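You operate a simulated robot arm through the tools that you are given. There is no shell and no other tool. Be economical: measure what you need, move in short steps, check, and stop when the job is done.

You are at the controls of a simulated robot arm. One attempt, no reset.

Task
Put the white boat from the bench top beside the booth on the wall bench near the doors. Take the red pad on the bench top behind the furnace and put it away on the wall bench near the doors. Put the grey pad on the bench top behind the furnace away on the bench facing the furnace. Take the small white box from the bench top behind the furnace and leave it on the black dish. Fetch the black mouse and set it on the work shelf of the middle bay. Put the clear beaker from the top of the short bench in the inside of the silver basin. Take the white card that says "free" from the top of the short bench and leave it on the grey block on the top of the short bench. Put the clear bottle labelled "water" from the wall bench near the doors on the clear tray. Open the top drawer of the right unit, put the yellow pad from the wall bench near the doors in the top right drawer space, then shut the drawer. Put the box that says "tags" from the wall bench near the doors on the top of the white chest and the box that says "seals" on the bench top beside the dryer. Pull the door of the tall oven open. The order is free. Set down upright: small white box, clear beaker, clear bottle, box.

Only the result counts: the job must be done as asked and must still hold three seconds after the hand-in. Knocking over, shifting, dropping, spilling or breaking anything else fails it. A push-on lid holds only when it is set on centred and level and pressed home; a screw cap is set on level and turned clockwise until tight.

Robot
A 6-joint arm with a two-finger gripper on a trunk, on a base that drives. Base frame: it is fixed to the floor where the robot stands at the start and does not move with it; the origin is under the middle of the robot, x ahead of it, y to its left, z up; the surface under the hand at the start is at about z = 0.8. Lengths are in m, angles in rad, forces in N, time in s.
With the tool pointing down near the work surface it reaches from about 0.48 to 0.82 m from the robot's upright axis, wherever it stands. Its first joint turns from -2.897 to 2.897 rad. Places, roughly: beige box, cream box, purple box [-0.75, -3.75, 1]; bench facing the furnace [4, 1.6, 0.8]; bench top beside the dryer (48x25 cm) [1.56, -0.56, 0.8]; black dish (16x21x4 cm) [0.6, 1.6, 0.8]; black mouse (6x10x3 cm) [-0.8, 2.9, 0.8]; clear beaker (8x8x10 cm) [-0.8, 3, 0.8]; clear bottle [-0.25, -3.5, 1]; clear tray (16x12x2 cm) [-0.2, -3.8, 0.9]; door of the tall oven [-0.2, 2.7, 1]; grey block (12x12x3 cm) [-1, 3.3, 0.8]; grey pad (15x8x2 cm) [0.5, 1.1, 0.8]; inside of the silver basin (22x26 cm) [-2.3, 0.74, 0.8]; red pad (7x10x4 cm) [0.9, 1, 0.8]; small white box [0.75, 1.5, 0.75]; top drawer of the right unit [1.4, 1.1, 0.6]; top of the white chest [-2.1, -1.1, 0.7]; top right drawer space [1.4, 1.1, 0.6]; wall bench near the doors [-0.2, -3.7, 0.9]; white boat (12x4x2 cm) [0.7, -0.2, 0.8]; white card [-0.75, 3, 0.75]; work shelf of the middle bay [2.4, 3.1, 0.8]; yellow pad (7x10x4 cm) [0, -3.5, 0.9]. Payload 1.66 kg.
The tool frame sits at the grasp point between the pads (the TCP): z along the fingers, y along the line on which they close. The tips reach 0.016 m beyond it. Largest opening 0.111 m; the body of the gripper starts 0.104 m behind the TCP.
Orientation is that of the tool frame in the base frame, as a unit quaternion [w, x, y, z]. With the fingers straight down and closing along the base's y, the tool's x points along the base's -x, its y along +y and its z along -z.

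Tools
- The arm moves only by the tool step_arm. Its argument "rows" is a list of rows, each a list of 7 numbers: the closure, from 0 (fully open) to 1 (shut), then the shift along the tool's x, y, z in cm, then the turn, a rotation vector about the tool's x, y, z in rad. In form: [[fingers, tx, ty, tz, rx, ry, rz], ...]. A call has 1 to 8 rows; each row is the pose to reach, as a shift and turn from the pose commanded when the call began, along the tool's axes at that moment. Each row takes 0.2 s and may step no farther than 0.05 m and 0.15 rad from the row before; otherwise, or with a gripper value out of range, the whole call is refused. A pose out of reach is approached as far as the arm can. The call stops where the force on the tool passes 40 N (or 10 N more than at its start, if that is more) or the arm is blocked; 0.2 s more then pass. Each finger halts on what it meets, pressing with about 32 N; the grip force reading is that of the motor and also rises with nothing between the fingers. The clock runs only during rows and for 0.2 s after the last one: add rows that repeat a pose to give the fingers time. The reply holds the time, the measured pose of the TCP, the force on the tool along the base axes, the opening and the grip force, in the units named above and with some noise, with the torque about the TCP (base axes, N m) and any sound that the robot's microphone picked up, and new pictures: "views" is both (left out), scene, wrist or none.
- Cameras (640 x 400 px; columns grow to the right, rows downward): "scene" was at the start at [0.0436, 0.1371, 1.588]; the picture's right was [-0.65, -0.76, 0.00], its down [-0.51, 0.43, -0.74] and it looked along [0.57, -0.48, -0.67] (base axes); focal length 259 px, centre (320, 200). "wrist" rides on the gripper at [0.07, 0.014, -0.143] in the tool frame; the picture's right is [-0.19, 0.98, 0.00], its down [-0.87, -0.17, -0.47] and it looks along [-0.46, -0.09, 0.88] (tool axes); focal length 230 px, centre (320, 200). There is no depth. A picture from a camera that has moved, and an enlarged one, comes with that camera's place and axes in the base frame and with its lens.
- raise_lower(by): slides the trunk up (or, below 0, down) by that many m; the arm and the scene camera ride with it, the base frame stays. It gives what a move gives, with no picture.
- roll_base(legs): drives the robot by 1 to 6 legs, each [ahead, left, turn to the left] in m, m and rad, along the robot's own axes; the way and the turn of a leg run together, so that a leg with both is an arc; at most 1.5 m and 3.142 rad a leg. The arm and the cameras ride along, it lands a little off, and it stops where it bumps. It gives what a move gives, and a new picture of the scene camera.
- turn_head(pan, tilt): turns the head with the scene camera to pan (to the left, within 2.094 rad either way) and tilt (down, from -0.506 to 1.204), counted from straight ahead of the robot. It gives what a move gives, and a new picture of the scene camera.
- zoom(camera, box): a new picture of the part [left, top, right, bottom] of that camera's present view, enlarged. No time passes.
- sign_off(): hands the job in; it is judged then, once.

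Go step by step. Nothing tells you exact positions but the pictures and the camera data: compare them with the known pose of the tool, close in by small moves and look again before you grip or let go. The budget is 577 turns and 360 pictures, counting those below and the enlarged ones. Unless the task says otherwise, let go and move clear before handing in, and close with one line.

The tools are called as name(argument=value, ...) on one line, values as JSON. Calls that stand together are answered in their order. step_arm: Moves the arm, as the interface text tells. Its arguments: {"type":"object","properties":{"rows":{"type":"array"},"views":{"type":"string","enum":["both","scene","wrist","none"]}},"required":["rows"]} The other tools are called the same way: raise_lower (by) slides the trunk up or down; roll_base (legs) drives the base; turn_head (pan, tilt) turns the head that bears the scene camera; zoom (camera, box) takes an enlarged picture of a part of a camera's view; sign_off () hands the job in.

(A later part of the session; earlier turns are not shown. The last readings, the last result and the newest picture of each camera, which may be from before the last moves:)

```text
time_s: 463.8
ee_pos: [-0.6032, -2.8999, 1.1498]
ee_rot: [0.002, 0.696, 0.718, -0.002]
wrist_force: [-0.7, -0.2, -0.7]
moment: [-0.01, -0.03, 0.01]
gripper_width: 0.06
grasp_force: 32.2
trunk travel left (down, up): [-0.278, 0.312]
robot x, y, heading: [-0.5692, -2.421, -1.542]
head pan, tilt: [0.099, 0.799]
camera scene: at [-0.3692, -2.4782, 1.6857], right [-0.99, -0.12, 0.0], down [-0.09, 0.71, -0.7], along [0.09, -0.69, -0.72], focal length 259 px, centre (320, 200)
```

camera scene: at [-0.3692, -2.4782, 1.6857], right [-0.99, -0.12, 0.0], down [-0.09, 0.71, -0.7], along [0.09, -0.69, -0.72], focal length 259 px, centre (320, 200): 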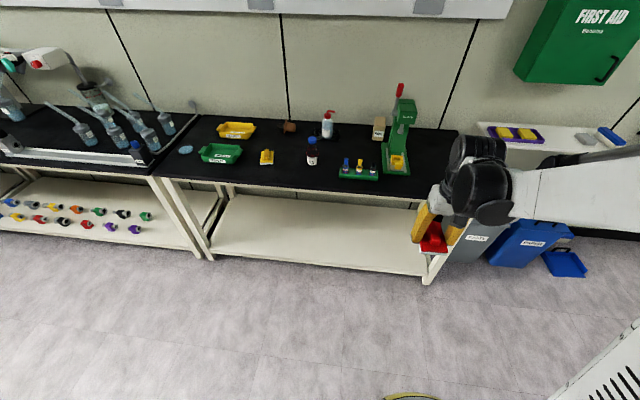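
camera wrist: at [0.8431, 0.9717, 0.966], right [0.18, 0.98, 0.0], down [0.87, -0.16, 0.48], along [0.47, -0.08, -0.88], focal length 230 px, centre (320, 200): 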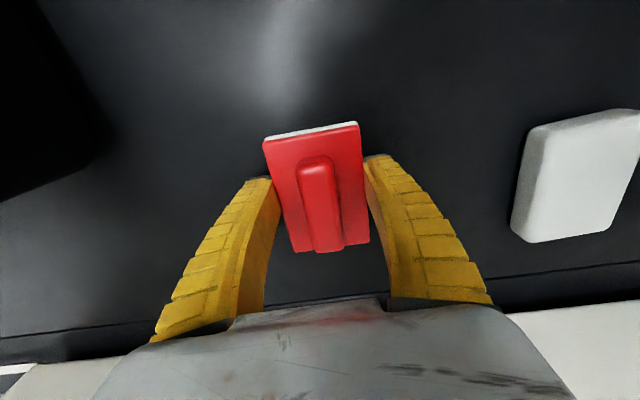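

roll_base(legs=[[0.42, -0.1, -0.02]])

step_arm(rows=[[0.7, -4, 0, 0, 0, 0, 0], [0.7, -8, 0, 0, 0, 0, 0], [0.7, -12, 0, 2, 0, 0, 0], [0.7, -13, 0, 6, 0, 0, 0]], views="both")

```text
time_s: 466.5
ee_pos: [-0.7144, -3.3211, 1.1506]
ee_rot: [0.002, 0.707, 0.707, -0.001]
wrist_force: [-1.0, -0.5, -0.6]
moment: [0.02, -0.04, -0.01]
gripper_width: 0.0601
grasp_force: 32.1
trunk travel left (down, up): [-0.278, 0.312]
robot x, y, heading: [-0.6647, -2.8478, -1.573]
head pan, tilt: [0.099, 0.799]
camera scene: at [-0.4679, -2.9083, 1.6857], right [-1.0, -0.09, 0.0], down [-0.07, 0.71, -0.7], along [0.07, -0.69, -0.72], focal length 259 px, centre (320, 200)
```

scene: 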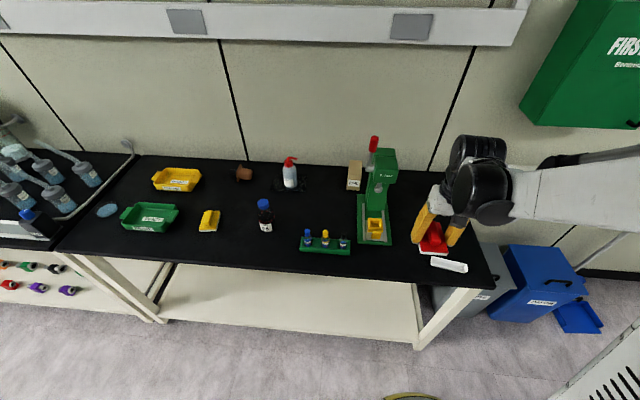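

```text
time_s: 467.5
ee_pos: [-0.7148, -3.451, 1.0908]
ee_rot: [0.001, 0.708, 0.707, -0.001]
wrist_force: [0.7, 0.1, -1.5]
moment: [-0.02, 0.0, -0.04]
gripper_width: 0.0602
grasp_force: 31.7
trunk travel left (down, up): [-0.278, 0.312]
robot x, y, heading: [-0.6631, -2.8468, -1.574]
head pan, tilt: [0.099, 0.799]
camera scene: at [-0.4678, -2.9081, 1.6857], right [-1.0, -0.09, 0.0], down [-0.07, 0.71, -0.7], along [0.06, -0.69, -0.72], focal length 259 px, centre (320, 200)
camera wrist: at [-0.701, -3.3818, 1.2334], right [0.98, -0.19, 0.0], down [-0.17, -0.86, 0.47], along [-0.09, -0.47, -0.88], focal length 230 px, centre (320, 200)
```

scene: 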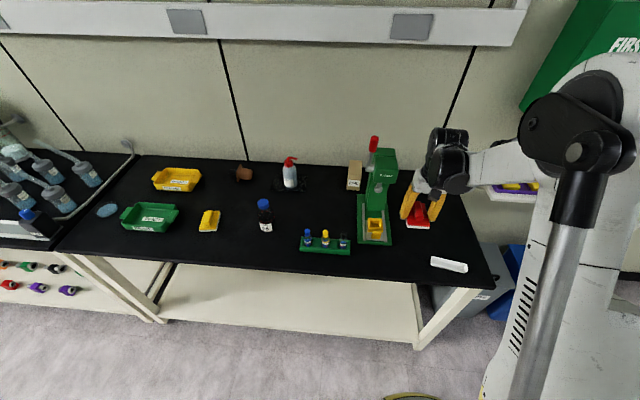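
wrist: 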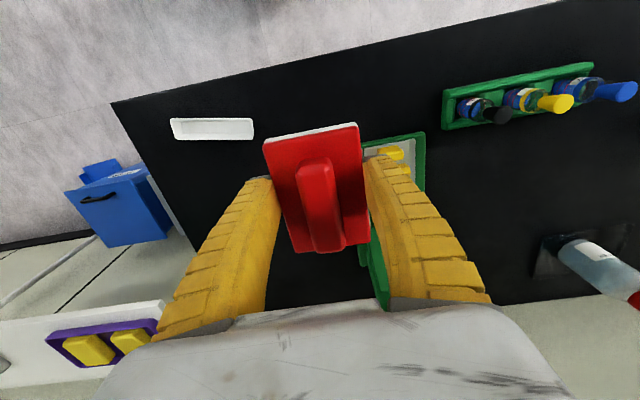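

step_arm(rows=[[0.7, 0, -1, 4, 0, 0, 0], [0.7, 0, -1, 8, 0, 0, 0], [0.7, 0, -1, 12, 0, 0, 0], [0.7, 0, -1, 16, 0, 0, 0], [0.7, 0, -1, 19.4, 0, 0, 0], [0.7, 0, -1, 19.4, 0, 0, 0]], views="wrist")

step_arm(rows=[[0.7, 0, 0, 0.4, 0, 0, 0], [0.7, 0, 0, 0.8, 0, 0, 0], [0.7, 0, 0, 0.8, 0, 0, 0]], views="none")

```text
time_s: 468.9
ee_pos: [-0.7261, -3.4519, 0.896]
ee_rot: [0.002, 0.708, 0.707, -0.002]
wrist_force: [0.1, 0.0, -0.8]
moment: [0.02, 0.0, 0.01]
gripper_width: 0.0605
grasp_force: 31.8
trunk travel left (down, up): [-0.278, 0.312]
robot x, y, heading: [-0.6655, -2.8473, -1.577]
head pan, tilt: [0.099, 0.799]
camera wrist: at [-0.7117, -3.3834, 1.0394], right [0.98, -0.19, 0.0], down [-0.17, -0.86, 0.47], along [-0.09, -0.47, -0.88], focal length 230 px, centre (320, 200)
```

wrist: 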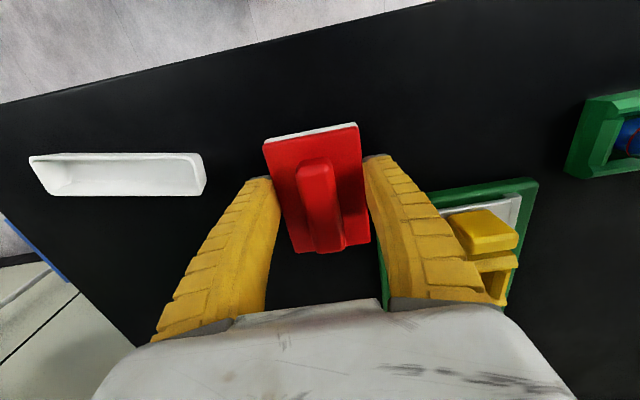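

```text
time_s: 469.7
ee_pos: [-0.7237, -3.4531, 0.889]
ee_rot: [0.002, 0.707, 0.707, -0.001]
wrist_force: [-0.5, 1.1, -1.0]
moment: [0.01, 0.02, -0.03]
gripper_width: 0.0601
grasp_force: 32.0
trunk travel left (down, up): [-0.278, 0.312]
robot x, y, heading: [-0.6665, -2.8507, -1.581]
head pan, tilt: [0.099, 0.799]
```

step_arm(rows=[[0.7, 0, 0, 0.25, 0, 0, 0], [0.7, 0, 0, 0.5, 0, 0, 0], [0.7, 0, 0, 0.7, 0, 0, 0], [0.7, 0, 0, 0.7, 0, 0, 0]], views="none")

```text
time_s: 470.7
ee_pos: [-0.7261, -3.4527, 0.883]
ee_rot: [0.002, 0.708, 0.707, -0.002]
wrist_force: [1.0, -6.3, 17.1]
moment: [-0.21, 0.0, 0.03]
gripper_width: 0.0634
grasp_force: 32.3
trunk travel left (down, up): [-0.278, 0.312]
robot x, y, heading: [-0.6659, -2.8507, -1.579]
head pan, tilt: [0.099, 0.799]
```

Contact. I open slightly and rise.

step_arm(rows=[[0.35, 0, 0, 0, 0, 0, 0], [0.25, 0, 0, 0, 0, 0, 0], [0.25, 0, 0, -2, 0, 0, 0], [0.25, 0, 0, -6, 0, 0, 0], [0.15, 0, 0, -10.5, 0, 0, 0], [0, 0, 0, -15, 0, 0, 0], [0, 2, 0, -19.5, 0, 0, 0], [0, 5, 0, -23.5, 0, 0, 0]], views="wrist")

```text
time_s: 472.5
ee_pos: [-0.7238, -3.3976, 1.1196]
ee_rot: [0.001, 0.708, 0.707, -0.002]
wrist_force: [-0.9, 0.6, 0.9]
moment: [-0.04, 0.01, 0.01]
gripper_width: 0.111
grasp_force: 0.1
trunk travel left (down, up): [-0.278, 0.312]
robot x, y, heading: [-0.6663, -2.8471, -1.58]
head pan, tilt: [0.099, 0.799]
camera wrist: at [-0.7094, -3.3281, 1.2614], right [0.98, -0.19, 0.0], down [-0.17, -0.86, 0.48], along [-0.09, -0.47, -0.88], focal length 230 px, centre (320, 200)
```

wrist: 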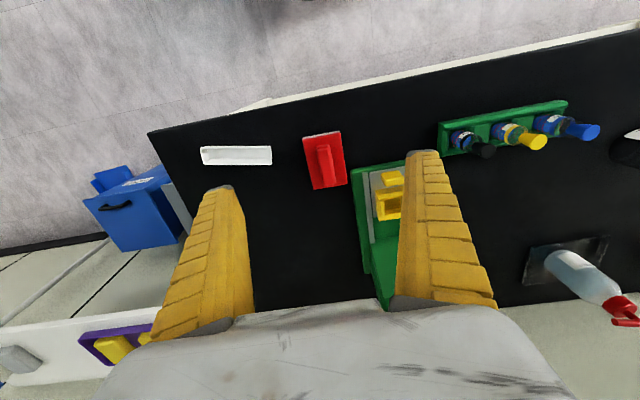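

The red pad rests beside the boat. Next the yellow pad: I shift left along the bench.

step_arm(rows=[[0, 2, 0, -3, 0, 0, 0], [0, 4, 0, -6, 0, 0, 0]], views="none")

roll_base(legs=[[0, 0.76, 0.0], [0.1, 0, 0]])

step_arm(rows=[[0, -2, 0, 2, 0, 0, 0], [0, -4, 0, 4, 0, 0, 0]], views="wrist")

```text
time_s: 473.1
ee_pos: [-0.7257, -3.3596, 1.1799]
ee_rot: [0.001, 0.707, 0.708, -0.001]
wrist_force: [0.7, -0.6, -0.2]
moment: [0.02, -0.03, 0.01]
gripper_width: 0.1107
grasp_force: 0.1
trunk travel left (down, up): [-0.278, 0.312]
robot x, y, heading: [-0.6677, -2.8488, -1.574]
head pan, tilt: [0.099, 0.799]
```

```text
time_s: 477.9
ee_pos: [0.031, -3.4677, 1.1784]
ee_rot: [0.001, 0.709, 0.705, -0.001]
wrist_force: [-0.2, -0.1, 0.5]
moment: [0.09, -0.02, 0.0]
gripper_width: 0.1108
grasp_force: 0.1
trunk travel left (down, up): [-0.278, 0.312]
robot x, y, heading: [0.0924, -2.9525, -1.583]
head pan, tilt: [0.099, 0.799]
camera scene: at [0.2898, -3.0179, 1.6856], right [-1.0, -0.09, 0.0], down [-0.06, 0.72, -0.7], along [0.06, -0.69, -0.72], focal length 259 px, centre (320, 200)
```

scene: 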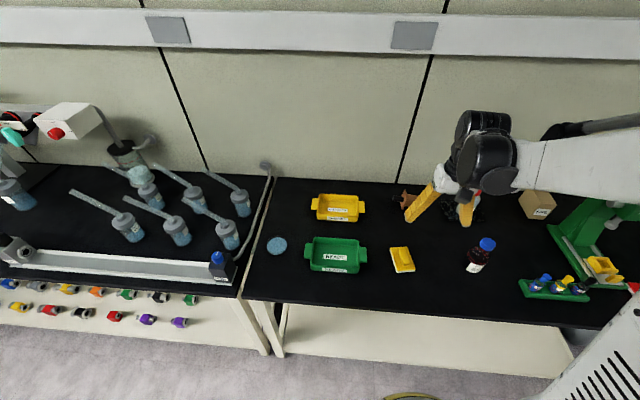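

```text
time_s: 478.5
ee_pos: [0.0305, -3.5087, 1.1383]
ee_rot: [0.001, 0.709, 0.705, -0.001]
wrist_force: [0.3, 0.1, 0.8]
moment: [0.03, -0.02, -0.01]
gripper_width: 0.1108
grasp_force: 0.0
trunk travel left (down, up): [-0.278, 0.312]
robot x, y, heading: [0.0953, -2.9534, -1.586]
head pan, tilt: [0.099, 0.799]
camera wrist: at [0.0444, -3.4391, 1.2804], right [0.98, -0.2, 0.0], down [-0.17, -0.86, 0.47], along [-0.09, -0.47, -0.88], focal length 230 px, centre (320, 200)
```

wrist: 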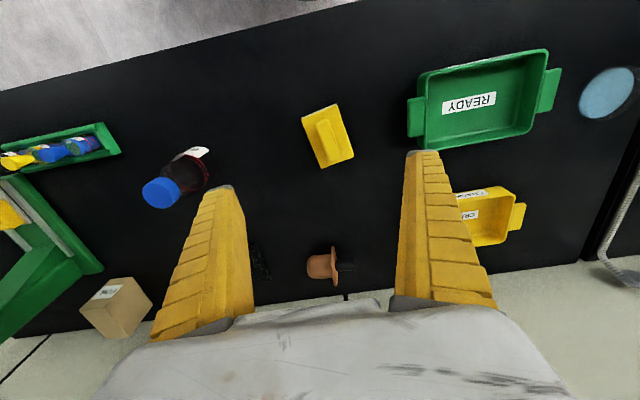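

The yellow pad is at [0.041, -3.534], turned about 0.19 rad. I align and go down.

step_arm(rows=[[0.1, -1.2, 0.5, 3, 0, 0, -0.1], [0.1, -2.5, 1.05, 7, 0, 0, -0.19], [0.1, -2.5, 1.05, 11, 0, 0, -0.19], [0.1, -2.5, 1.05, 15, 0, 0, -0.19], [0.1, -2.5, 1.05, 19, 0, 0, -0.19], [0.1, -2.5, 1.05, 22, 0, 0, -0.19], [0.1, -2.5, 1.05, 22, 0, 0, -0.19]], views="wrist")

```text
time_s: 480.1
ee_pos: [0.0432, -3.5334, 0.9191]
ee_rot: [0.001, 0.64, 0.768, -0.002]
wrist_force: [-0.1, 0.4, 0.7]
moment: [0.01, -0.01, 0.01]
gripper_width: 0.1005
grasp_force: 0.8
trunk travel left (down, up): [-0.278, 0.312]
robot x, y, heading: [0.0931, -2.9492, -1.585]
head pan, tilt: [0.099, 0.799]
camera wrist: at [0.044, -3.4629, 1.0608], right [1.0, -0.01, 0.0], down [-0.01, -0.88, 0.48], along [0.0, -0.48, -0.88], focal length 230 px, centre (320, 200)
```

wrist: 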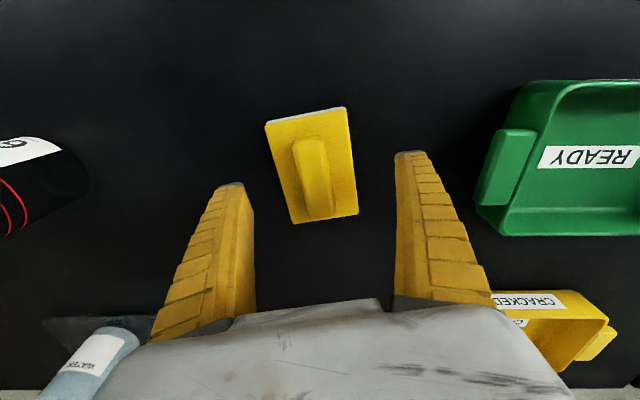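

step_arm(rows=[[0.1, 0.3, -0.5, 2, 0, 0, 0], [0.1, 0.3, -0.5, 3.8, 0, 0, 0], [0.4, 0.3, -0.5, 3.8, 0, 0, 0], [0.7, 0.3, -0.5, 3.8, 0, 0, 0], [0.7, 0.3, -0.5, 3.8, 0, 0, 0], [0.7, 0.3, -0.5, 3.8, 0, 0, 0]], views="none")

step_arm(rows=[[0.7, 0, 0, -4, 0, 0, 0], [0.7, 0, 0, -8, 0, 0, 0], [0.7, 0, 0, -12, 0, 0, 0], [0.7, 0, 0, -16, 0, 0, 0], [0.7, 0, 0, -20, 0, 0, 0], [0.7, 0, 0, -24, 0, 0, 0], [0.7, 4, 0, -26, 0, 0, 0], [0.7, 8, 0, -27, 0, 0, 0]], views="wrist")

```text
time_s: 481.5
ee_pos: [0.0359, -3.5324, 0.8804]
ee_rot: [0.0, 0.64, 0.769, -0.001]
wrist_force: [-0.9, -1.0, 8.1]
moment: [0.15, 0.01, 0.01]
gripper_width: 0.0621
grasp_force: 32.2
trunk travel left (down, up): [-0.278, 0.312]
robot x, y, heading: [0.092, -2.9533, -1.583]
head pan, tilt: [0.099, 0.799]
```

```text
time_s: 483.3
ee_pos: [0.0213, -3.4517, 1.1502]
ee_rot: [0.001, 0.64, 0.768, -0.002]
wrist_force: [-0.3, 0.3, -0.3]
moment: [0.01, -0.03, -0.04]
gripper_width: 0.0615
grasp_force: 32.2
trunk travel left (down, up): [-0.278, 0.312]
robot x, y, heading: [0.0922, -2.9521, -1.581]
head pan, tilt: [0.099, 0.799]
camera wrist: at [0.0223, -3.3806, 1.2927], right [1.0, -0.01, 0.0], down [-0.01, -0.88, 0.48], along [0.0, -0.48, -0.88], focal length 230 px, centre (320, 200)
```

wrist: 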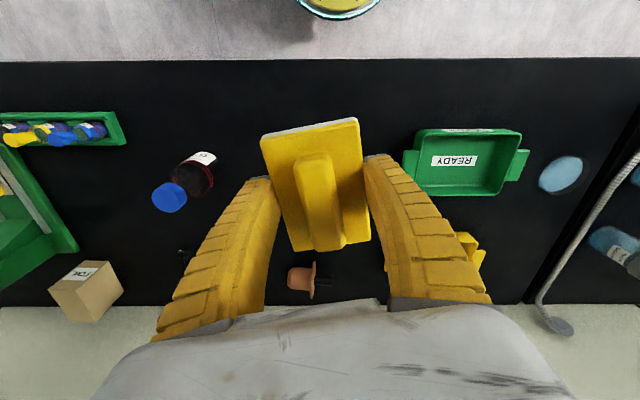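

Held. I back off and drive round by the south corridor to the aisle.

roll_base(legs=[[-0.25, 0, 0], [0, 0, 1.582], [1.5, 0, 0], [1.42, 0, 0], [0, 0, 3.14]])

```text
time_s: 510.1
ee_pos: [2.5029, -2.6308, 1.1493]
ee_rot: [-0.002, 0.992, 0.129, -0.002]
wrist_force: [-0.2, 0.2, -1.0]
moment: [0.0, 0.02, -0.01]
gripper_width: 0.0615
grasp_force: 31.9
trunk travel left (down, up): [-0.278, 0.312]
robot x, y, heading: [3.0096, -2.6656, -3.081]
head pan, tilt: [0.099, 0.799]
camera scene: at [2.9576, -2.8641, 1.6857], right [-0.16, 0.99, 0.0], down [0.71, 0.12, -0.7], along [-0.69, -0.11, -0.72], focal length 259 px, centre (320, 200)
```

scene: 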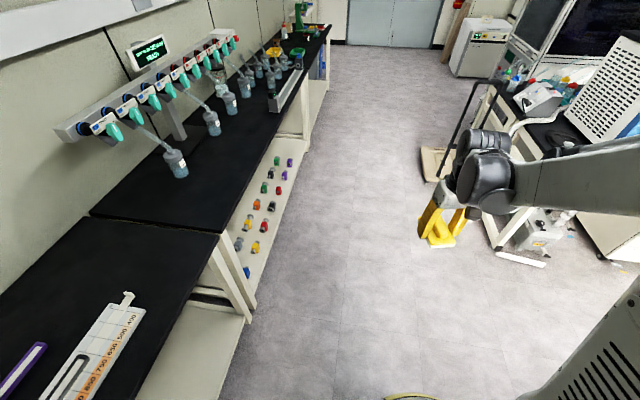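

roll_base(legs=[[0, 0, -0.06], [0.05, -1.5, 0], [0, -1.5, 0], [0, -0.8, 0]])

turn_head(pan=0.1, tilt=0.9)

```text
refused: leg 2 is longer than a leg can be; nothing moved
```

```text
time_s: 510.7
ee_pos: [2.5021, -2.6297, 1.1494]
ee_rot: [0.0, 0.992, 0.13, -0.001]
wrist_force: [0.0, 0.7, -0.7]
moment: [0.0, 0.02, -0.01]
gripper_width: 0.0612
grasp_force: 32.1
trunk travel left (down, up): [-0.278, 0.312]
robot x, y, heading: [3.0063, -2.6645, -3.079]
head pan, tilt: [0.099, 0.901]
camera scene: at [2.9627, -2.8632, 1.6778], right [-0.16, 0.99, 0.0], down [0.77, 0.13, -0.62], along [-0.61, -0.1, -0.78], focal length 259 px, centre (320, 200)
```

scene: 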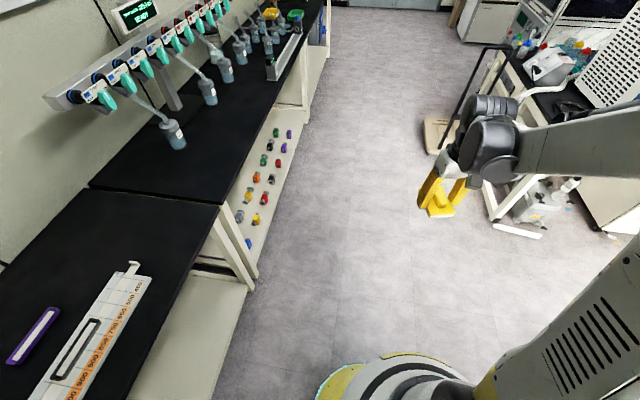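

roll_base(legs=[[0, 0, -0.06], [0, -1.5, 0], [0, -1.5, 0], [0, -0.8, 0]])

```text
time_s: 529.4
ee_pos: [2.507, 1.1835, 1.1494]
ee_rot: [0.001, 0.995, 0.101, -0.002]
wrist_force: [0.4, 1.5, -0.9]
moment: [-0.01, 0.03, 0.03]
gripper_width: 0.0611
grasp_force: 32.2
trunk travel left (down, up): [-0.278, 0.312]
robot x, y, heading: [3.0081, 1.1247, -3.131]
head pan, tilt: [0.099, 0.901]
camera scene: at [2.9527, 0.9251, 1.6779], right [-0.11, 0.99, 0.0], down [0.78, 0.08, -0.62], along [-0.62, -0.07, -0.78], focal length 259 px, centre (320, 200)
```

scene: 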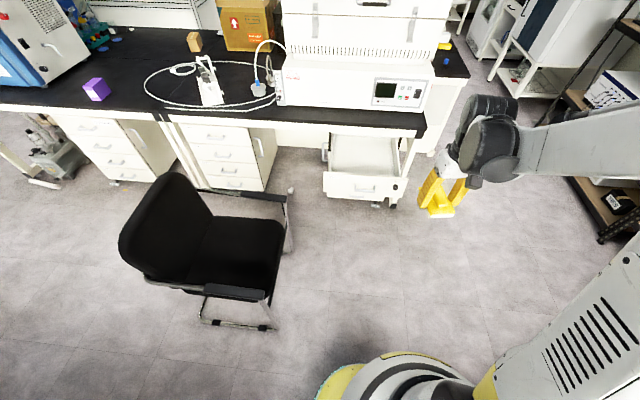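

I approach the open drawer and look into it with the wrist camera.

roll_base(legs=[[0.42, 0.05, 0]])

step_arm(rows=[[0.7, -4, 1.5, 0, 0, 0, 0], [0.7, -8, 3, 0, 0, 0, 0], [0.7, -12, 5, 0, 0, 0, 0], [0.7, -16, 7, 2, 0, 0, 0]], views="both")

```text
time_s: 532.0
ee_pos: [2.0859, 1.1291, 1.151]
ee_rot: [0.0, 0.995, 0.102, -0.002]
wrist_force: [-0.1, 0.0, -0.9]
moment: [0.0, -0.07, 0.02]
gripper_width: 0.0614
grasp_force: 31.8
trunk travel left (down, up): [-0.278, 0.312]
robot x, y, heading: [2.5852, 1.0691, -3.134]
head pan, tilt: [0.099, 0.901]
camera scene: at [2.5306, 0.8717, 1.6777], right [-0.11, 0.99, 0.0], down [0.78, 0.08, -0.62], along [-0.62, -0.07, -0.78], focal length 259 px, centre (320, 200)
```

scene: 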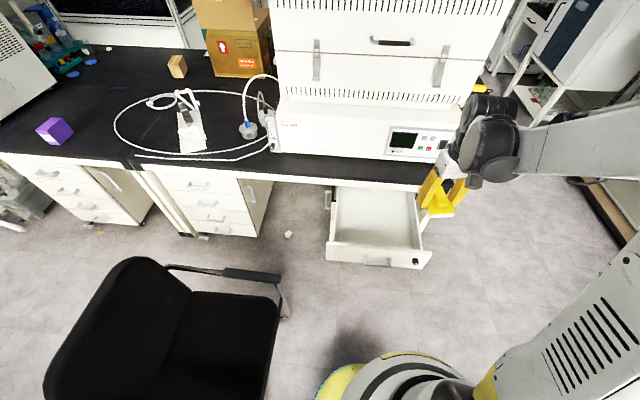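

```text
time_s: 533.0
ee_pos: [1.9423, 1.0269, 1.1323]
ee_rot: [-0.002, 0.995, 0.101, -0.001]
wrist_force: [0.6, -0.4, -0.3]
moment: [0.03, -0.08, -0.01]
gripper_width: 0.0611
grasp_force: 31.9
trunk travel left (down, up): [-0.278, 0.312]
robot x, y, heading: [2.5872, 1.0661, -3.133]
head pan, tilt: [0.099, 0.901]
camera scene: at [2.5298, 0.8711, 1.6776], right [-0.11, 0.99, 0.0], down [0.78, 0.08, -0.62], along [-0.62, -0.07, -0.78], focal length 259 px, centre (320, 200)
camera wrist: at [2.0138, 1.0282, 1.2745], right [0.01, -1.0, 0.0], down [-0.88, -0.01, 0.47], along [-0.47, -0.01, -0.88], focal length 230 px, centre (320, 200)
```

scene: 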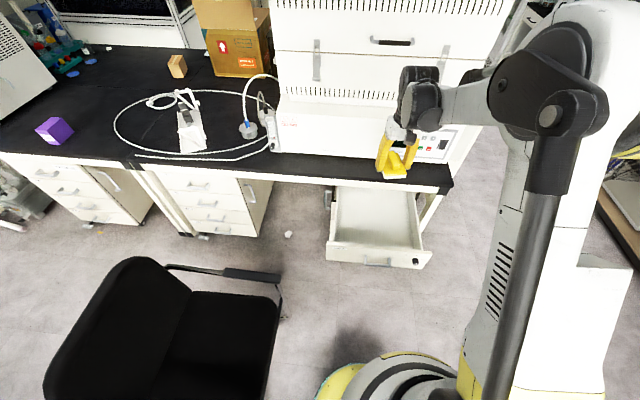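
wrist: 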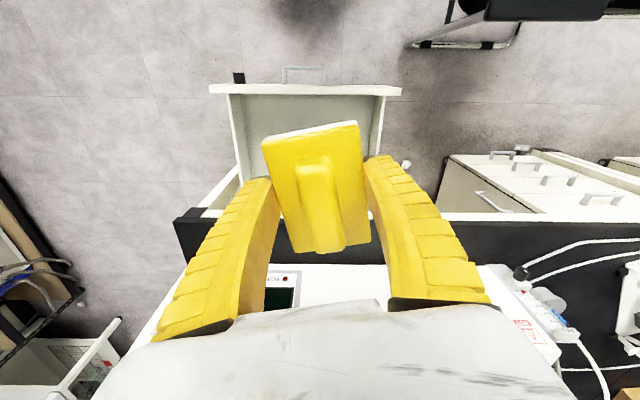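

I centre over the drawer opening at about [1.85, 1.06], squared up, and lower the trunk.

step_arm(rows=[[0.7, -3, -2, 0, 0, 0, 0.1], [0.7, -6, -4, 0, 0, 0, 0.2], [0.7, -8.4, -5.1, 0, 0, 0, 0.2], [0.7, -8.4, -5.1, 0, 0, 0, 0.2]], views="none")

raise_lower(by=-0.27)

step_arm(rows=[[0.7, 0, 0, 2, 0, 0, 0], [0.7, 0, 0, 6, 0, 0, 0], [0.7, 0, 0, 10, 0, 0, 0]], views="both")

```text
time_s: 534.0
ee_pos: [1.8527, 1.0606, 1.1304]
ee_rot: [0.001, 1.0, 0.002, -0.001]
wrist_force: [-0.1, -0.7, -0.9]
moment: [-0.02, 0.0, 0.03]
gripper_width: 0.0614
grasp_force: 32.0
trunk travel left (down, up): [-0.278, 0.312]
robot x, y, heading: [2.5871, 1.0661, -3.132]
head pan, tilt: [0.099, 0.901]
```

```text
time_s: 536.8
ee_pos: [1.8522, 1.0606, 0.8603]
ee_rot: [0.0, 1.0, 0.002, -0.002]
wrist_force: [0.0, -0.6, -1.4]
moment: [0.02, -0.04, 0.02]
gripper_width: 0.0612
grasp_force: 31.6
trunk travel left (down, up): [-0.008, 0.582]
robot x, y, heading: [2.5811, 1.0698, -3.134]
head pan, tilt: [0.099, 0.901]
```

```text
time_s: 537.6
ee_pos: [1.8526, 1.0642, 0.7612]
ee_rot: [0.0, 1.0, 0.002, -0.002]
wrist_force: [0.8, 0.4, 0.4]
moment: [0.01, -0.02, -0.01]
gripper_width: 0.0616
grasp_force: 32.2
trunk travel left (down, up): [-0.008, 0.582]
robot x, y, heading: [2.5856, 1.0742, -3.137]
head pan, tilt: [0.099, 0.901]
camera scene: at [2.5313, 0.8718, 1.4078], right [-0.11, 0.99, 0.0], down [0.78, 0.08, -0.62], along [-0.62, -0.07, -0.78], focal length 259 px, centre (320, 200)
camera wrist: at [1.9239, 1.0498, 0.9033], right [-0.19, -0.98, 0.0], down [-0.86, 0.16, 0.48], along [-0.47, 0.09, -0.88], focal length 230 px, centre (320, 200)
```

scene: 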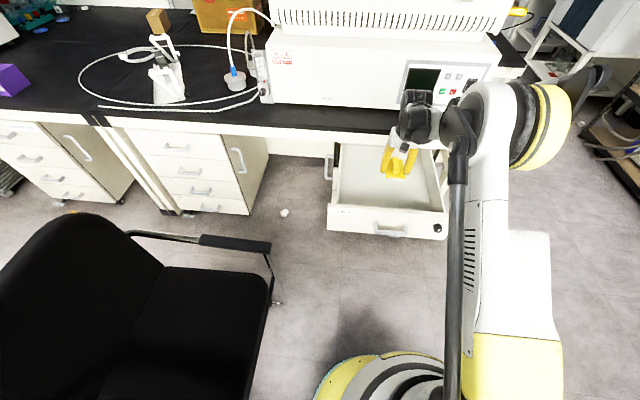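
wrist: 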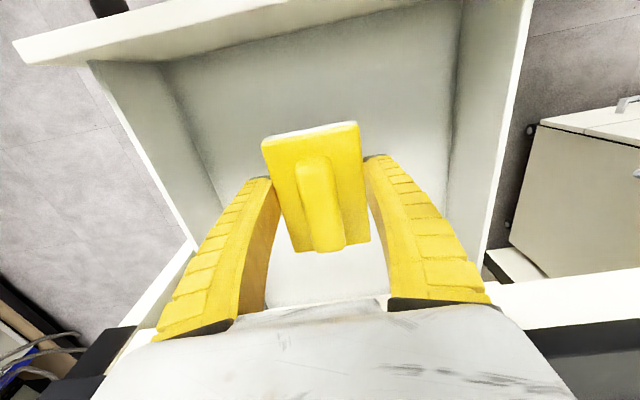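

step_arm(rows=[[0.7, 0, 0, 4, 0, 0, 0], [0.7, 0, 0, 8, 0, 0, 0], [0.7, 0, 0, 12, 0, 0, 0], [0.7, 0, 0, 14.5, 0, 0, 0], [0.7, 0, 0, 14.5, 0, 0, 0]], views="both")

```text
time_s: 538.8
ee_pos: [1.8525, 1.0619, 0.6172]
ee_rot: [0.001, 1.0, 0.002, -0.002]
wrist_force: [-0.2, -0.6, -0.9]
moment: [-0.01, 0.0, 0.03]
gripper_width: 0.0615
grasp_force: 32.9
trunk travel left (down, up): [-0.008, 0.582]
robot x, y, heading: [2.5854, 1.0685, -3.133]
head pan, tilt: [0.099, 0.901]
camera scene: at [2.5312, 0.8718, 1.4078], right [-0.11, 0.99, 0.0], down [0.78, 0.08, -0.62], along [-0.62, -0.07, -0.78], focal length 259 px, centre (320, 200)
camera wrist: at [1.9229, 1.0473, 0.7586], right [-0.19, -0.98, 0.0], down [-0.86, 0.16, 0.47], along [-0.47, 0.09, -0.88], focal length 230 px, centre (320, 200)
```

scene: 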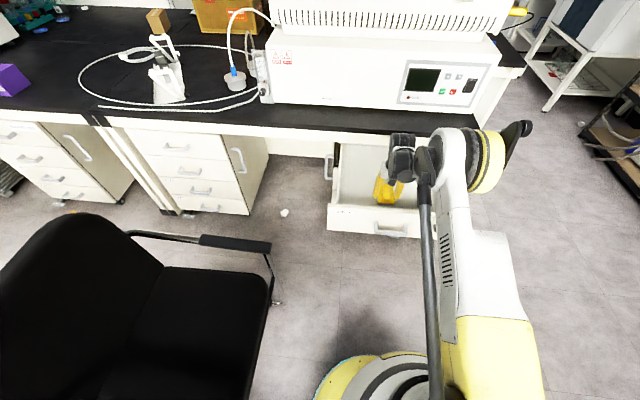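
wrist: 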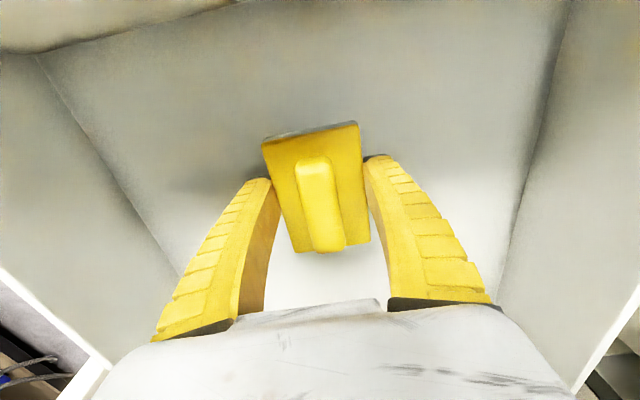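

step_arm(rows=[[0.7, 0, 0, 1.2, 0, 0, 0], [0.7, 0, 0, 2.2, 0, 0, 0], [0.7, 0, 0, 2.7, 0, 0, 0], [0.7, 0, 0, 2.7, 0, 0, 0]], views="none")

step_arm(rows=[[0.7, 0, 0, 0.3, 0, 0, 0], [0.7, 0, 0, 0.6, 0, 0, 0], [0.7, 0, 0, 0.6, 0, 0, 0]], views="none")

```text
time_s: 539.8
ee_pos: [1.85, 1.062, 0.5887]
ee_rot: [0.0, 1.0, 0.002, -0.001]
wrist_force: [0.5, -0.2, -0.9]
moment: [0.01, 0.0, -0.01]
gripper_width: 0.0614
grasp_force: 31.5
trunk travel left (down, up): [-0.008, 0.582]
robot x, y, heading: [2.5866, 1.074, -3.136]
head pan, tilt: [0.099, 0.901]
```

```text
time_s: 540.6
ee_pos: [1.8504, 1.0618, 0.5831]
ee_rot: [0.0, 1.0, 0.002, -0.002]
wrist_force: [0.6, 0.0, -0.5]
moment: [0.02, -0.05, -0.02]
gripper_width: 0.0616
grasp_force: 31.8
trunk travel left (down, up): [-0.008, 0.582]
robot x, y, heading: [2.5843, 1.0682, -3.136]
head pan, tilt: [0.099, 0.901]
```

step_arm(rows=[[0.7, 0, 0, 0.3, 0, 0, 0], [0.7, 0, 0, 0.6, 0, 0, 0], [0.7, 0, 0, 0.8, 0, 0, 0], [0.7, 0, 0, 0.8, 0, 0, 0]], views="none")

```text
time_s: 541.6
ee_pos: [1.8521, 1.062, 0.5754]
ee_rot: [0.0, 1.0, 0.003, -0.003]
wrist_force: [1.4, -1.4, 22.5]
moment: [-0.09, -0.02, 0.02]
gripper_width: 0.0653
grasp_force: 32.5
trunk travel left (down, up): [-0.008, 0.582]
robot x, y, heading: [2.5877, 1.0681, -3.132]
head pan, tilt: [0.099, 0.901]
```

The pad is on the drawer floor. I release and rise straight up.

step_arm(rows=[[0.35, 0, 0, -0.1, 0, 0, 0], [0.2, 0, 0, -0.1, 0, 0, 0], [0.2, 0, 0, -3, 0, 0, 0], [0.2, 0, 0, -7, 0, 0, 0], [0.2, 0, 0, -11, 0, 0, 0], [0.2, 0, 0, -15.5, 0, 0, 0], [0.2, 0, 0, -20, 0, 0, 0], [0.2, 0, 0, -24.5, 0, 0, 0]], views="wrist")

```text
time_s: 543.4
ee_pos: [1.8509, 1.0641, 0.8186]
ee_rot: [0.0, 1.0, 0.002, -0.001]
wrist_force: [0.8, 0.6, -0.4]
moment: [-0.04, -0.02, -0.02]
gripper_width: 0.0898
grasp_force: 1.0
trunk travel left (down, up): [-0.008, 0.582]
robot x, y, heading: [2.5851, 1.0689, -3.134]
head pan, tilt: [0.099, 0.901]
camera wrist: at [1.922, 1.049, 0.9603], right [-0.19, -0.98, 0.0], down [-0.86, 0.16, 0.48], along [-0.47, 0.09, -0.88], focal length 230 px, centre (320, 200)
```

wrist: 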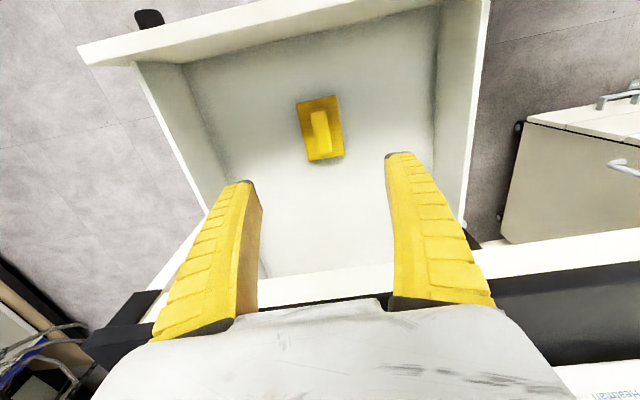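

The yellow pad lies in the drawer. To shut it I will grip the bar again and push: back off, and turn the tool as before.

step_arm(rows=[[0.2, 0, 0, -4.5, 0, 0, 0], [0.2, 0, 0, -9, 0, 0, 0]], views="none")

roll_base(legs=[[-0.45, 0, -0.01]])

step_arm(rows=[[0, 0, 0, 0, 0, 0, -0.15], [0, 0, 0, 0, 0, 0, -0.3], [0, 0, 0, 0, 0, 0, -0.45], [0, 0, 0, 0, 0, 0, -0.6], [0, 0, 0, 0, 0, 0, -0.75], [0, 0, 0, 0, 0, 0, -0.9], [0, 0, 0, 0, 0, 0, -1.05], [0, 0, 0, 0, 0, 0, -1.2]], views="none")

step_arm(rows=[[0, 0, 0, 0, 0, 0, -0.15], [0, 0, 0, 0, 0, 0, -0.3], [0, 0, 0, 0, 0, 0, -0.371]], views="none")

```text
time_s: 544.0
ee_pos: [1.8534, 1.0611, 0.9086]
ee_rot: [0.0, 1.0, 0.003, -0.002]
wrist_force: [-0.7, 0.2, 0.7]
moment: [-0.02, -0.02, -0.02]
gripper_width: 0.0895
grasp_force: 0.5
trunk travel left (down, up): [-0.008, 0.582]
robot x, y, heading: [2.5868, 1.0693, -3.13]
head pan, tilt: [0.099, 0.901]
```

```text
time_s: 546.7
ee_pos: [2.3027, 1.0723, 0.9083]
ee_rot: [0.0, 1.0, -0.006, -0.002]
wrist_force: [-0.7, 0.1, 0.4]
moment: [0.0, -0.04, -0.02]
gripper_width: 0.0897
grasp_force: 0.8
trunk travel left (down, up): [-0.008, 0.582]
robot x, y, heading: [3.0328, 1.0715, 3.135]
head pan, tilt: [0.099, 0.901]
camera scene: at [2.9775, 0.873, 1.4078], right [-0.09, 1.0, 0.0], down [0.78, 0.07, -0.62], along [-0.62, -0.06, -0.78], focal length 259 px, centre (320, 200)
```

scene: 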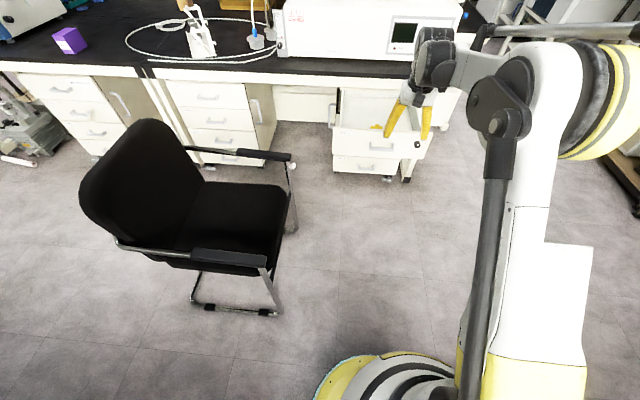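

```text
time_s: 548.5
ee_pos: [2.3035, 1.0716, 0.9083]
ee_rot: [-0.002, 0.828, 0.561, -0.002]
wrist_force: [1.2, -0.6, -0.5]
moment: [-0.01, 0.01, 0.0]
gripper_width: 0.1112
grasp_force: 0.1
trunk travel left (down, up): [-0.008, 0.582]
robot x, y, heading: [3.0367, 1.0726, 3.135]
head pan, tilt: [0.099, 0.901]
```

```text
time_s: 549.3
ee_pos: [2.3026, 1.0715, 0.9094]
ee_rot: [-0.001, 0.71, 0.704, -0.001]
wrist_force: [-0.4, -0.5, -0.1]
moment: [-0.01, -0.01, -0.02]
gripper_width: 0.1108
grasp_force: 0.0
trunk travel left (down, up): [-0.008, 0.582]
robot x, y, heading: [3.0368, 1.0676, 3.133]
head pan, tilt: [0.099, 0.901]
```

step_arm(rows=[[0, 0, -0.7, 3, 0.14, 0, 0], [0, 0, -1.4, 6, 0.28, 0, 0], [0, 0, -2.1, 9, 0.42, 0, 0], [0, 0, -2.8, 12, 0.56, 0, 0], [0, 0, -3.5, 15, 0.7, 0, 0], [0, 0, -4.2, 18, 0.84, 0, 0], [0, 0, -4.9, 21, 0.98, 0, 0], [0, 0, -5.5, 25, 1.05, 0, 0]], views="none")

```text
time_s: 551.1
ee_pos: [2.2487, 1.0734, 0.659]
ee_rot: [-0.358, 0.614, 0.608, -0.354]
wrist_force: [0.9, 0.0, -0.2]
moment: [0.05, 0.01, -0.01]
gripper_width: 0.1108
grasp_force: 0.1
trunk travel left (down, up): [-0.008, 0.582]
robot x, y, heading: [3.035, 1.072, 3.137]
head pan, tilt: [0.099, 0.901]
```

step_arm(rows=[[0.35, 0, 3.8, 2.2, 0, 0, 0], [0.35, 0, 3.8, 2.2, 0, 0, 0]], views="none")

roll_base(legs=[[0.14, 0, 0]])

step_arm(rows=[[0.35, 0, 0, 0, 0, 0, 0]], views="wrist")

```text
time_s: 551.7
ee_pos: [2.2391, 1.0715, 0.6159]
ee_rot: [-0.357, 0.615, 0.609, -0.352]
wrist_force: [-0.3, -0.2, 0.1]
moment: [0.0, 0.0, 0.03]
gripper_width: 0.0738
grasp_force: 1.3
out of reach, approached as far as the arm can: row 1, 2
trunk travel left (down, up): [-0.008, 0.582]
robot x, y, heading: [3.0362, 1.0722, 3.133]
head pan, tilt: [0.099, 0.901]
```

```text
time_s: 553.0
ee_pos: [2.1011, 1.0724, 0.6153]
ee_rot: [-0.357, 0.614, 0.609, -0.353]
wrist_force: [0.7, -0.1, 0.9]
moment: [0.0, 0.01, 0.0]
gripper_width: 0.0739
grasp_force: 1.0
trunk travel left (down, up): [-0.008, 0.582]
robot x, y, heading: [2.8935, 1.0734, 3.134]
head pan, tilt: [0.099, 0.901]
camera scene: at [2.8391, 0.8738, 1.4078], right [-0.09, 1.0, 0.0], down [0.78, 0.07, -0.62], along [-0.62, -0.06, -0.78], focal length 259 px, centre (320, 200)
```

scene: 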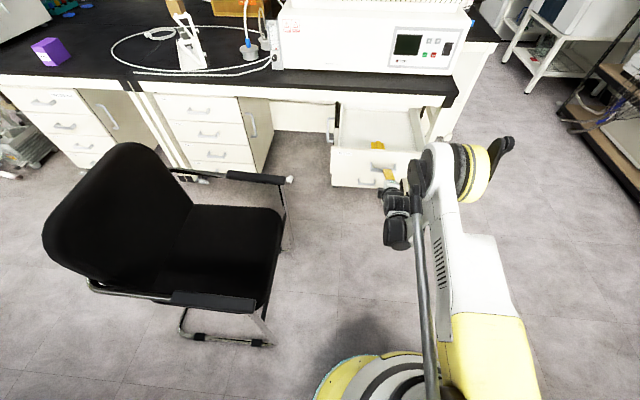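

```text
time_s: 553.4
ee_pos: [2.1008, 1.0716, 0.6158]
ee_rot: [-0.356, 0.614, 0.609, -0.353]
wrist_force: [-0.1, 0.3, -0.6]
moment: [0.0, -0.04, -0.01]
gripper_width: 0.0738
grasp_force: 1.1
trunk travel left (down, up): [-0.008, 0.582]
robot x, y, heading: [2.8978, 1.0667, 3.131]
head pan, tilt: [0.099, 0.901]
camera wrist: at [2.2326, 1.1399, 0.6757], right [0.49, -0.19, -0.85], down [0.32, -0.87, 0.38], along [-0.81, -0.46, -0.36], focal length 230 px, centre (320, 200)
```

wrist: 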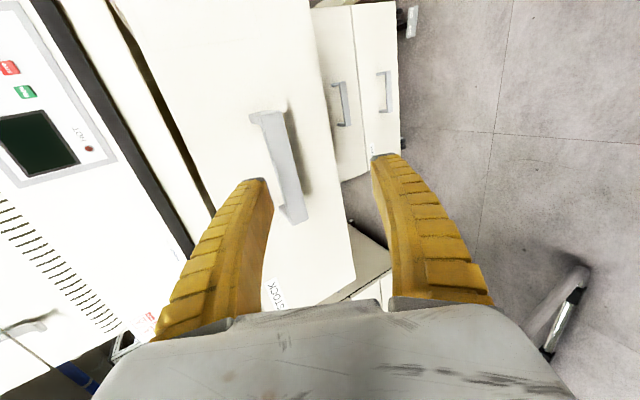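

roll_base(legs=[[0.066, 0, 0]])

step_arm(rows=[[0.5, 0, 0, -0.2, 0, 0, 0], [0.7, 0, 0, -0.2, 0, 0, 0], [0.9, 0, 0, -0.2, 0, 0, 0], [0.9, 0, 0, -0.2, 0, 0, 0]], views="wrist")

```text
time_s: 554.4
ee_pos: [2.0362, 1.0728, 0.6157]
ee_rot: [-0.357, 0.614, 0.609, -0.354]
wrist_force: [1.0, 0.2, 0.1]
moment: [0.0, 0.0, 0.02]
gripper_width: 0.0739
grasp_force: 1.5
trunk travel left (down, up): [-0.008, 0.582]
robot x, y, heading: [2.8319, 1.0683, 3.134]
head pan, tilt: [0.099, 0.901]
camera scene: at [2.774, 0.8741, 1.4078], right [-0.09, 1.0, 0.0], down [0.78, 0.07, -0.62], along [-0.62, -0.06, -0.78], focal length 259 px, centre (320, 200)
```

scene: 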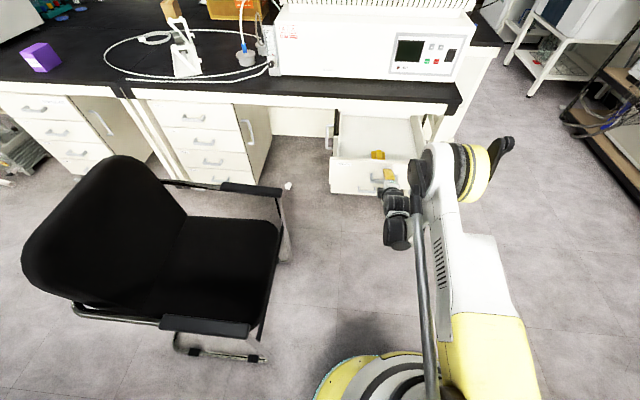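

```text
time_s: 555.4
ee_pos: [2.0368, 1.0731, 0.6198]
ee_rot: [-0.357, 0.614, 0.61, -0.352]
wrist_force: [1.4, -0.7, 10.3]
moment: [0.09, -0.09, 0.04]
gripper_width: 0.0143
grasp_force: 33.9
trunk travel left (down, up): [-0.008, 0.582]
robot x, y, heading: [2.832, 1.0684, 3.133]
head pan, tilt: [0.099, 0.901]
camera wrist: at [2.1684, 1.1407, 0.6782], right [0.49, -0.19, -0.85], down [0.32, -0.87, 0.38], along [-0.81, -0.46, -0.36], focal length 230 px, centre (320, 200)
```

wrist: 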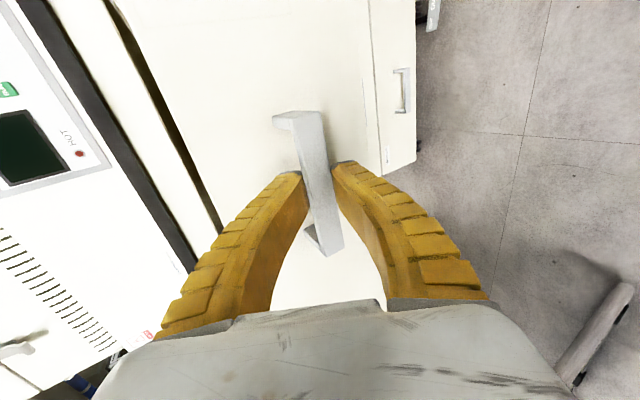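

roll_base(legs=[[0.32, 0, 0]])

```text
time_s: 557.5
ee_pos: [1.7207, 1.0678, 0.6177]
ee_rot: [-0.354, 0.613, 0.612, -0.353]
wrist_force: [-2.1, 22.5, -0.8]
moment: [0.09, -0.22, -0.14]
gripper_width: 0.0157
grasp_force: 33.9
trunk travel left (down, up): [-0.008, 0.582]
robot x, y, heading: [2.515, 1.0739, -3.144]
head pan, tilt: [0.099, 0.901]
camera scene: at [2.4597, 0.8756, 1.408], right [-0.1, 0.99, 0.0], down [0.78, 0.08, -0.62], along [-0.62, -0.06, -0.78], focal length 259 px, centre (320, 200)
```

scene: 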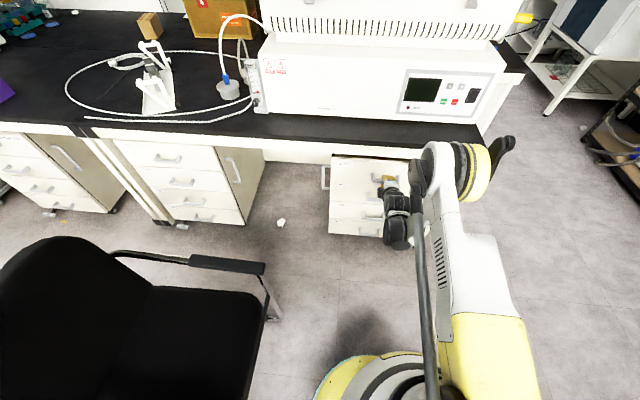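

roll_base(legs=[[0.03, 0, 0]])

zoom(camera="scene", box=[310, 130, 430, 230])

```text
time_s: 558.4
ee_pos: [1.6894, 1.0685, 0.6136]
ee_rot: [-0.353, 0.614, 0.612, -0.352]
wrist_force: [1.4, -0.1, -37.0]
moment: [-0.01, -0.09, -0.02]
gripper_width: 0.0163
grasp_force: 33.3
trunk travel left (down, up): [-0.008, 0.582]
robot x, y, heading: [2.487, 1.0684, -3.138]
head pan, tilt: [0.099, 0.901]
camera scene: at [2.4263, 0.8741, 1.4074], right [-0.1, 0.99, 0.0], down [0.78, 0.08, -0.62], along [-0.62, -0.06, -0.79], focal length 259 px, centre (320, 200)
```

scene: 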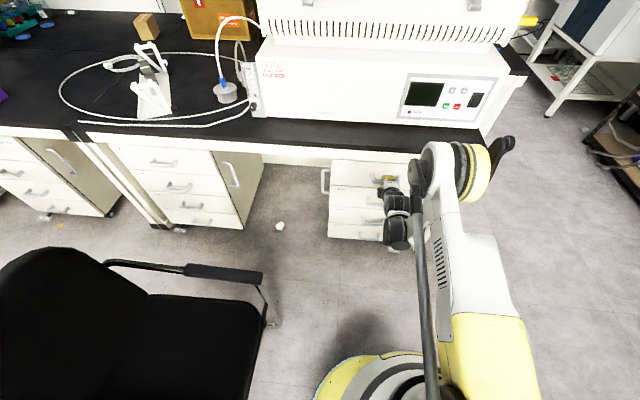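

```text
4.00 times, centred on (370, 180) of scene
camera zoom: at [2.4263, 0.8741, 1.4074], right [-0.1, 0.99, 0.0], down [0.78, 0.08, -0.62], along [-0.62, -0.06, -0.79], focal length 1035 px, centre (120, 280)
```

zoom: 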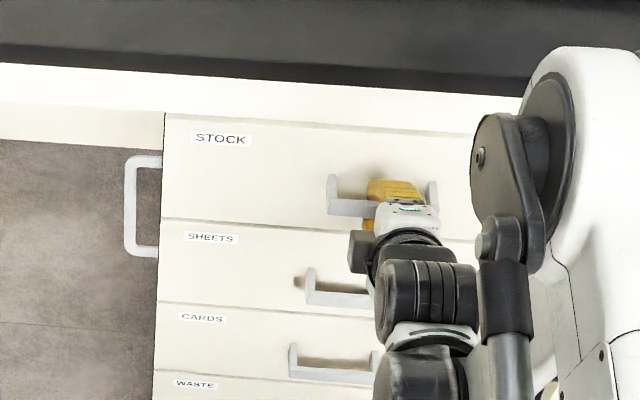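

The drawer front is flush with the others. I open the gripper and back off, then check.

step_arm(rows=[[0.7, 0, 0, 0, 0, 0, 0], [0.4, 0, 0, 0, 0, 0, 0], [0.25, 0, 0, 0, 0, 0, 0], [0.25, 0, 0, 0, 0, 0, 0]], views="none")

roll_base(legs=[[-0.5, 0, 0]])

zoom(camera="scene", box=[300, 60, 440, 180])

```text
time_s: 559.4
ee_pos: [1.69, 1.0673, 0.6157]
ee_rot: [-0.353, 0.613, 0.612, -0.353]
wrist_force: [0.1, 0.5, -0.5]
moment: [0.04, -0.01, 0.03]
gripper_width: 0.0845
grasp_force: 0.6
trunk travel left (down, up): [-0.008, 0.582]
robot x, y, heading: [2.4846, 1.0682, -3.14]
head pan, tilt: [0.099, 0.901]
```

```text
time_s: 562.3
ee_pos: [2.1941, 1.0707, 0.6162]
ee_rot: [-0.354, 0.615, 0.61, -0.352]
wrist_force: [0.5, 0.2, 0.1]
moment: [-0.05, 0.01, 0.03]
gripper_width: 0.0846
grasp_force: 0.6
trunk travel left (down, up): [-0.008, 0.582]
robot x, y, heading: [2.9856, 1.0689, 3.139]
head pan, tilt: [0.099, 0.901]
camera scene: at [2.9322, 0.8742, 1.4078], right [-0.1, 1.0, 0.0], down [0.78, 0.08, -0.62], along [-0.62, -0.06, -0.78], focal length 259 px, centre (320, 200)
```

scene: 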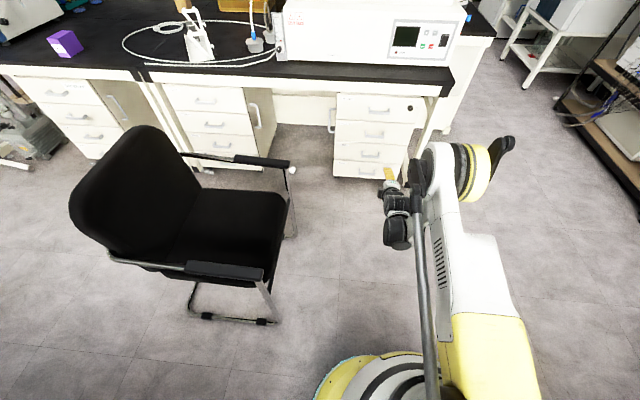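

```text
3.33 times, centred on (370, 120) of scene
camera zoom: at [2.9322, 0.8742, 1.4078], right [-0.1, 1.0, 0.0], down [0.78, 0.08, -0.62], along [-0.62, -0.06, -0.78], focal length 863 px, centre (153, 467)
```

zoom: 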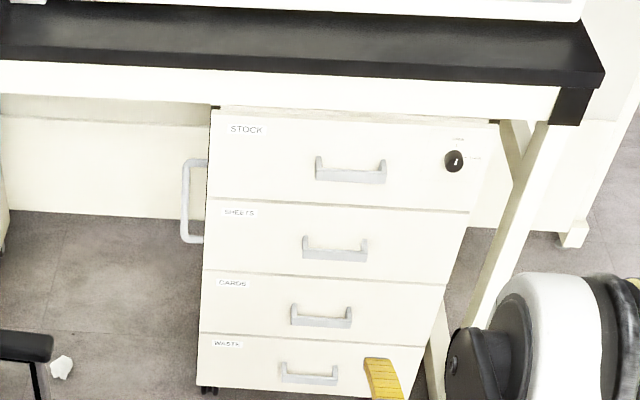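

zoom(camera="scene", box=[325, 80, 425, 140])

```text
6.40 times, centred on (375, 110) of scene
camera zoom: at [2.9322, 0.8742, 1.4078], right [-0.1, 1.0, 0.0], down [0.78, 0.08, -0.62], along [-0.62, -0.06, -0.78], focal length 1657 px, centre (-32, 776)
```

zoom: 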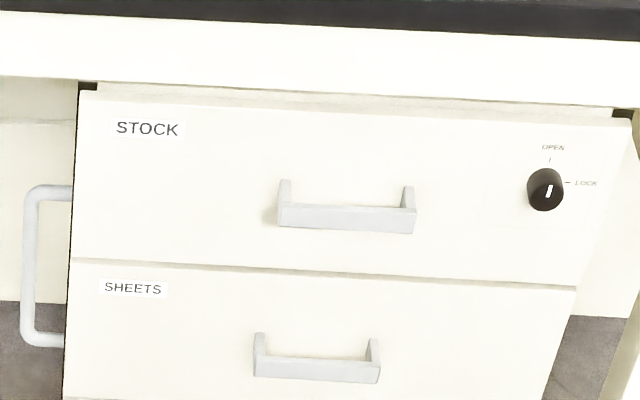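

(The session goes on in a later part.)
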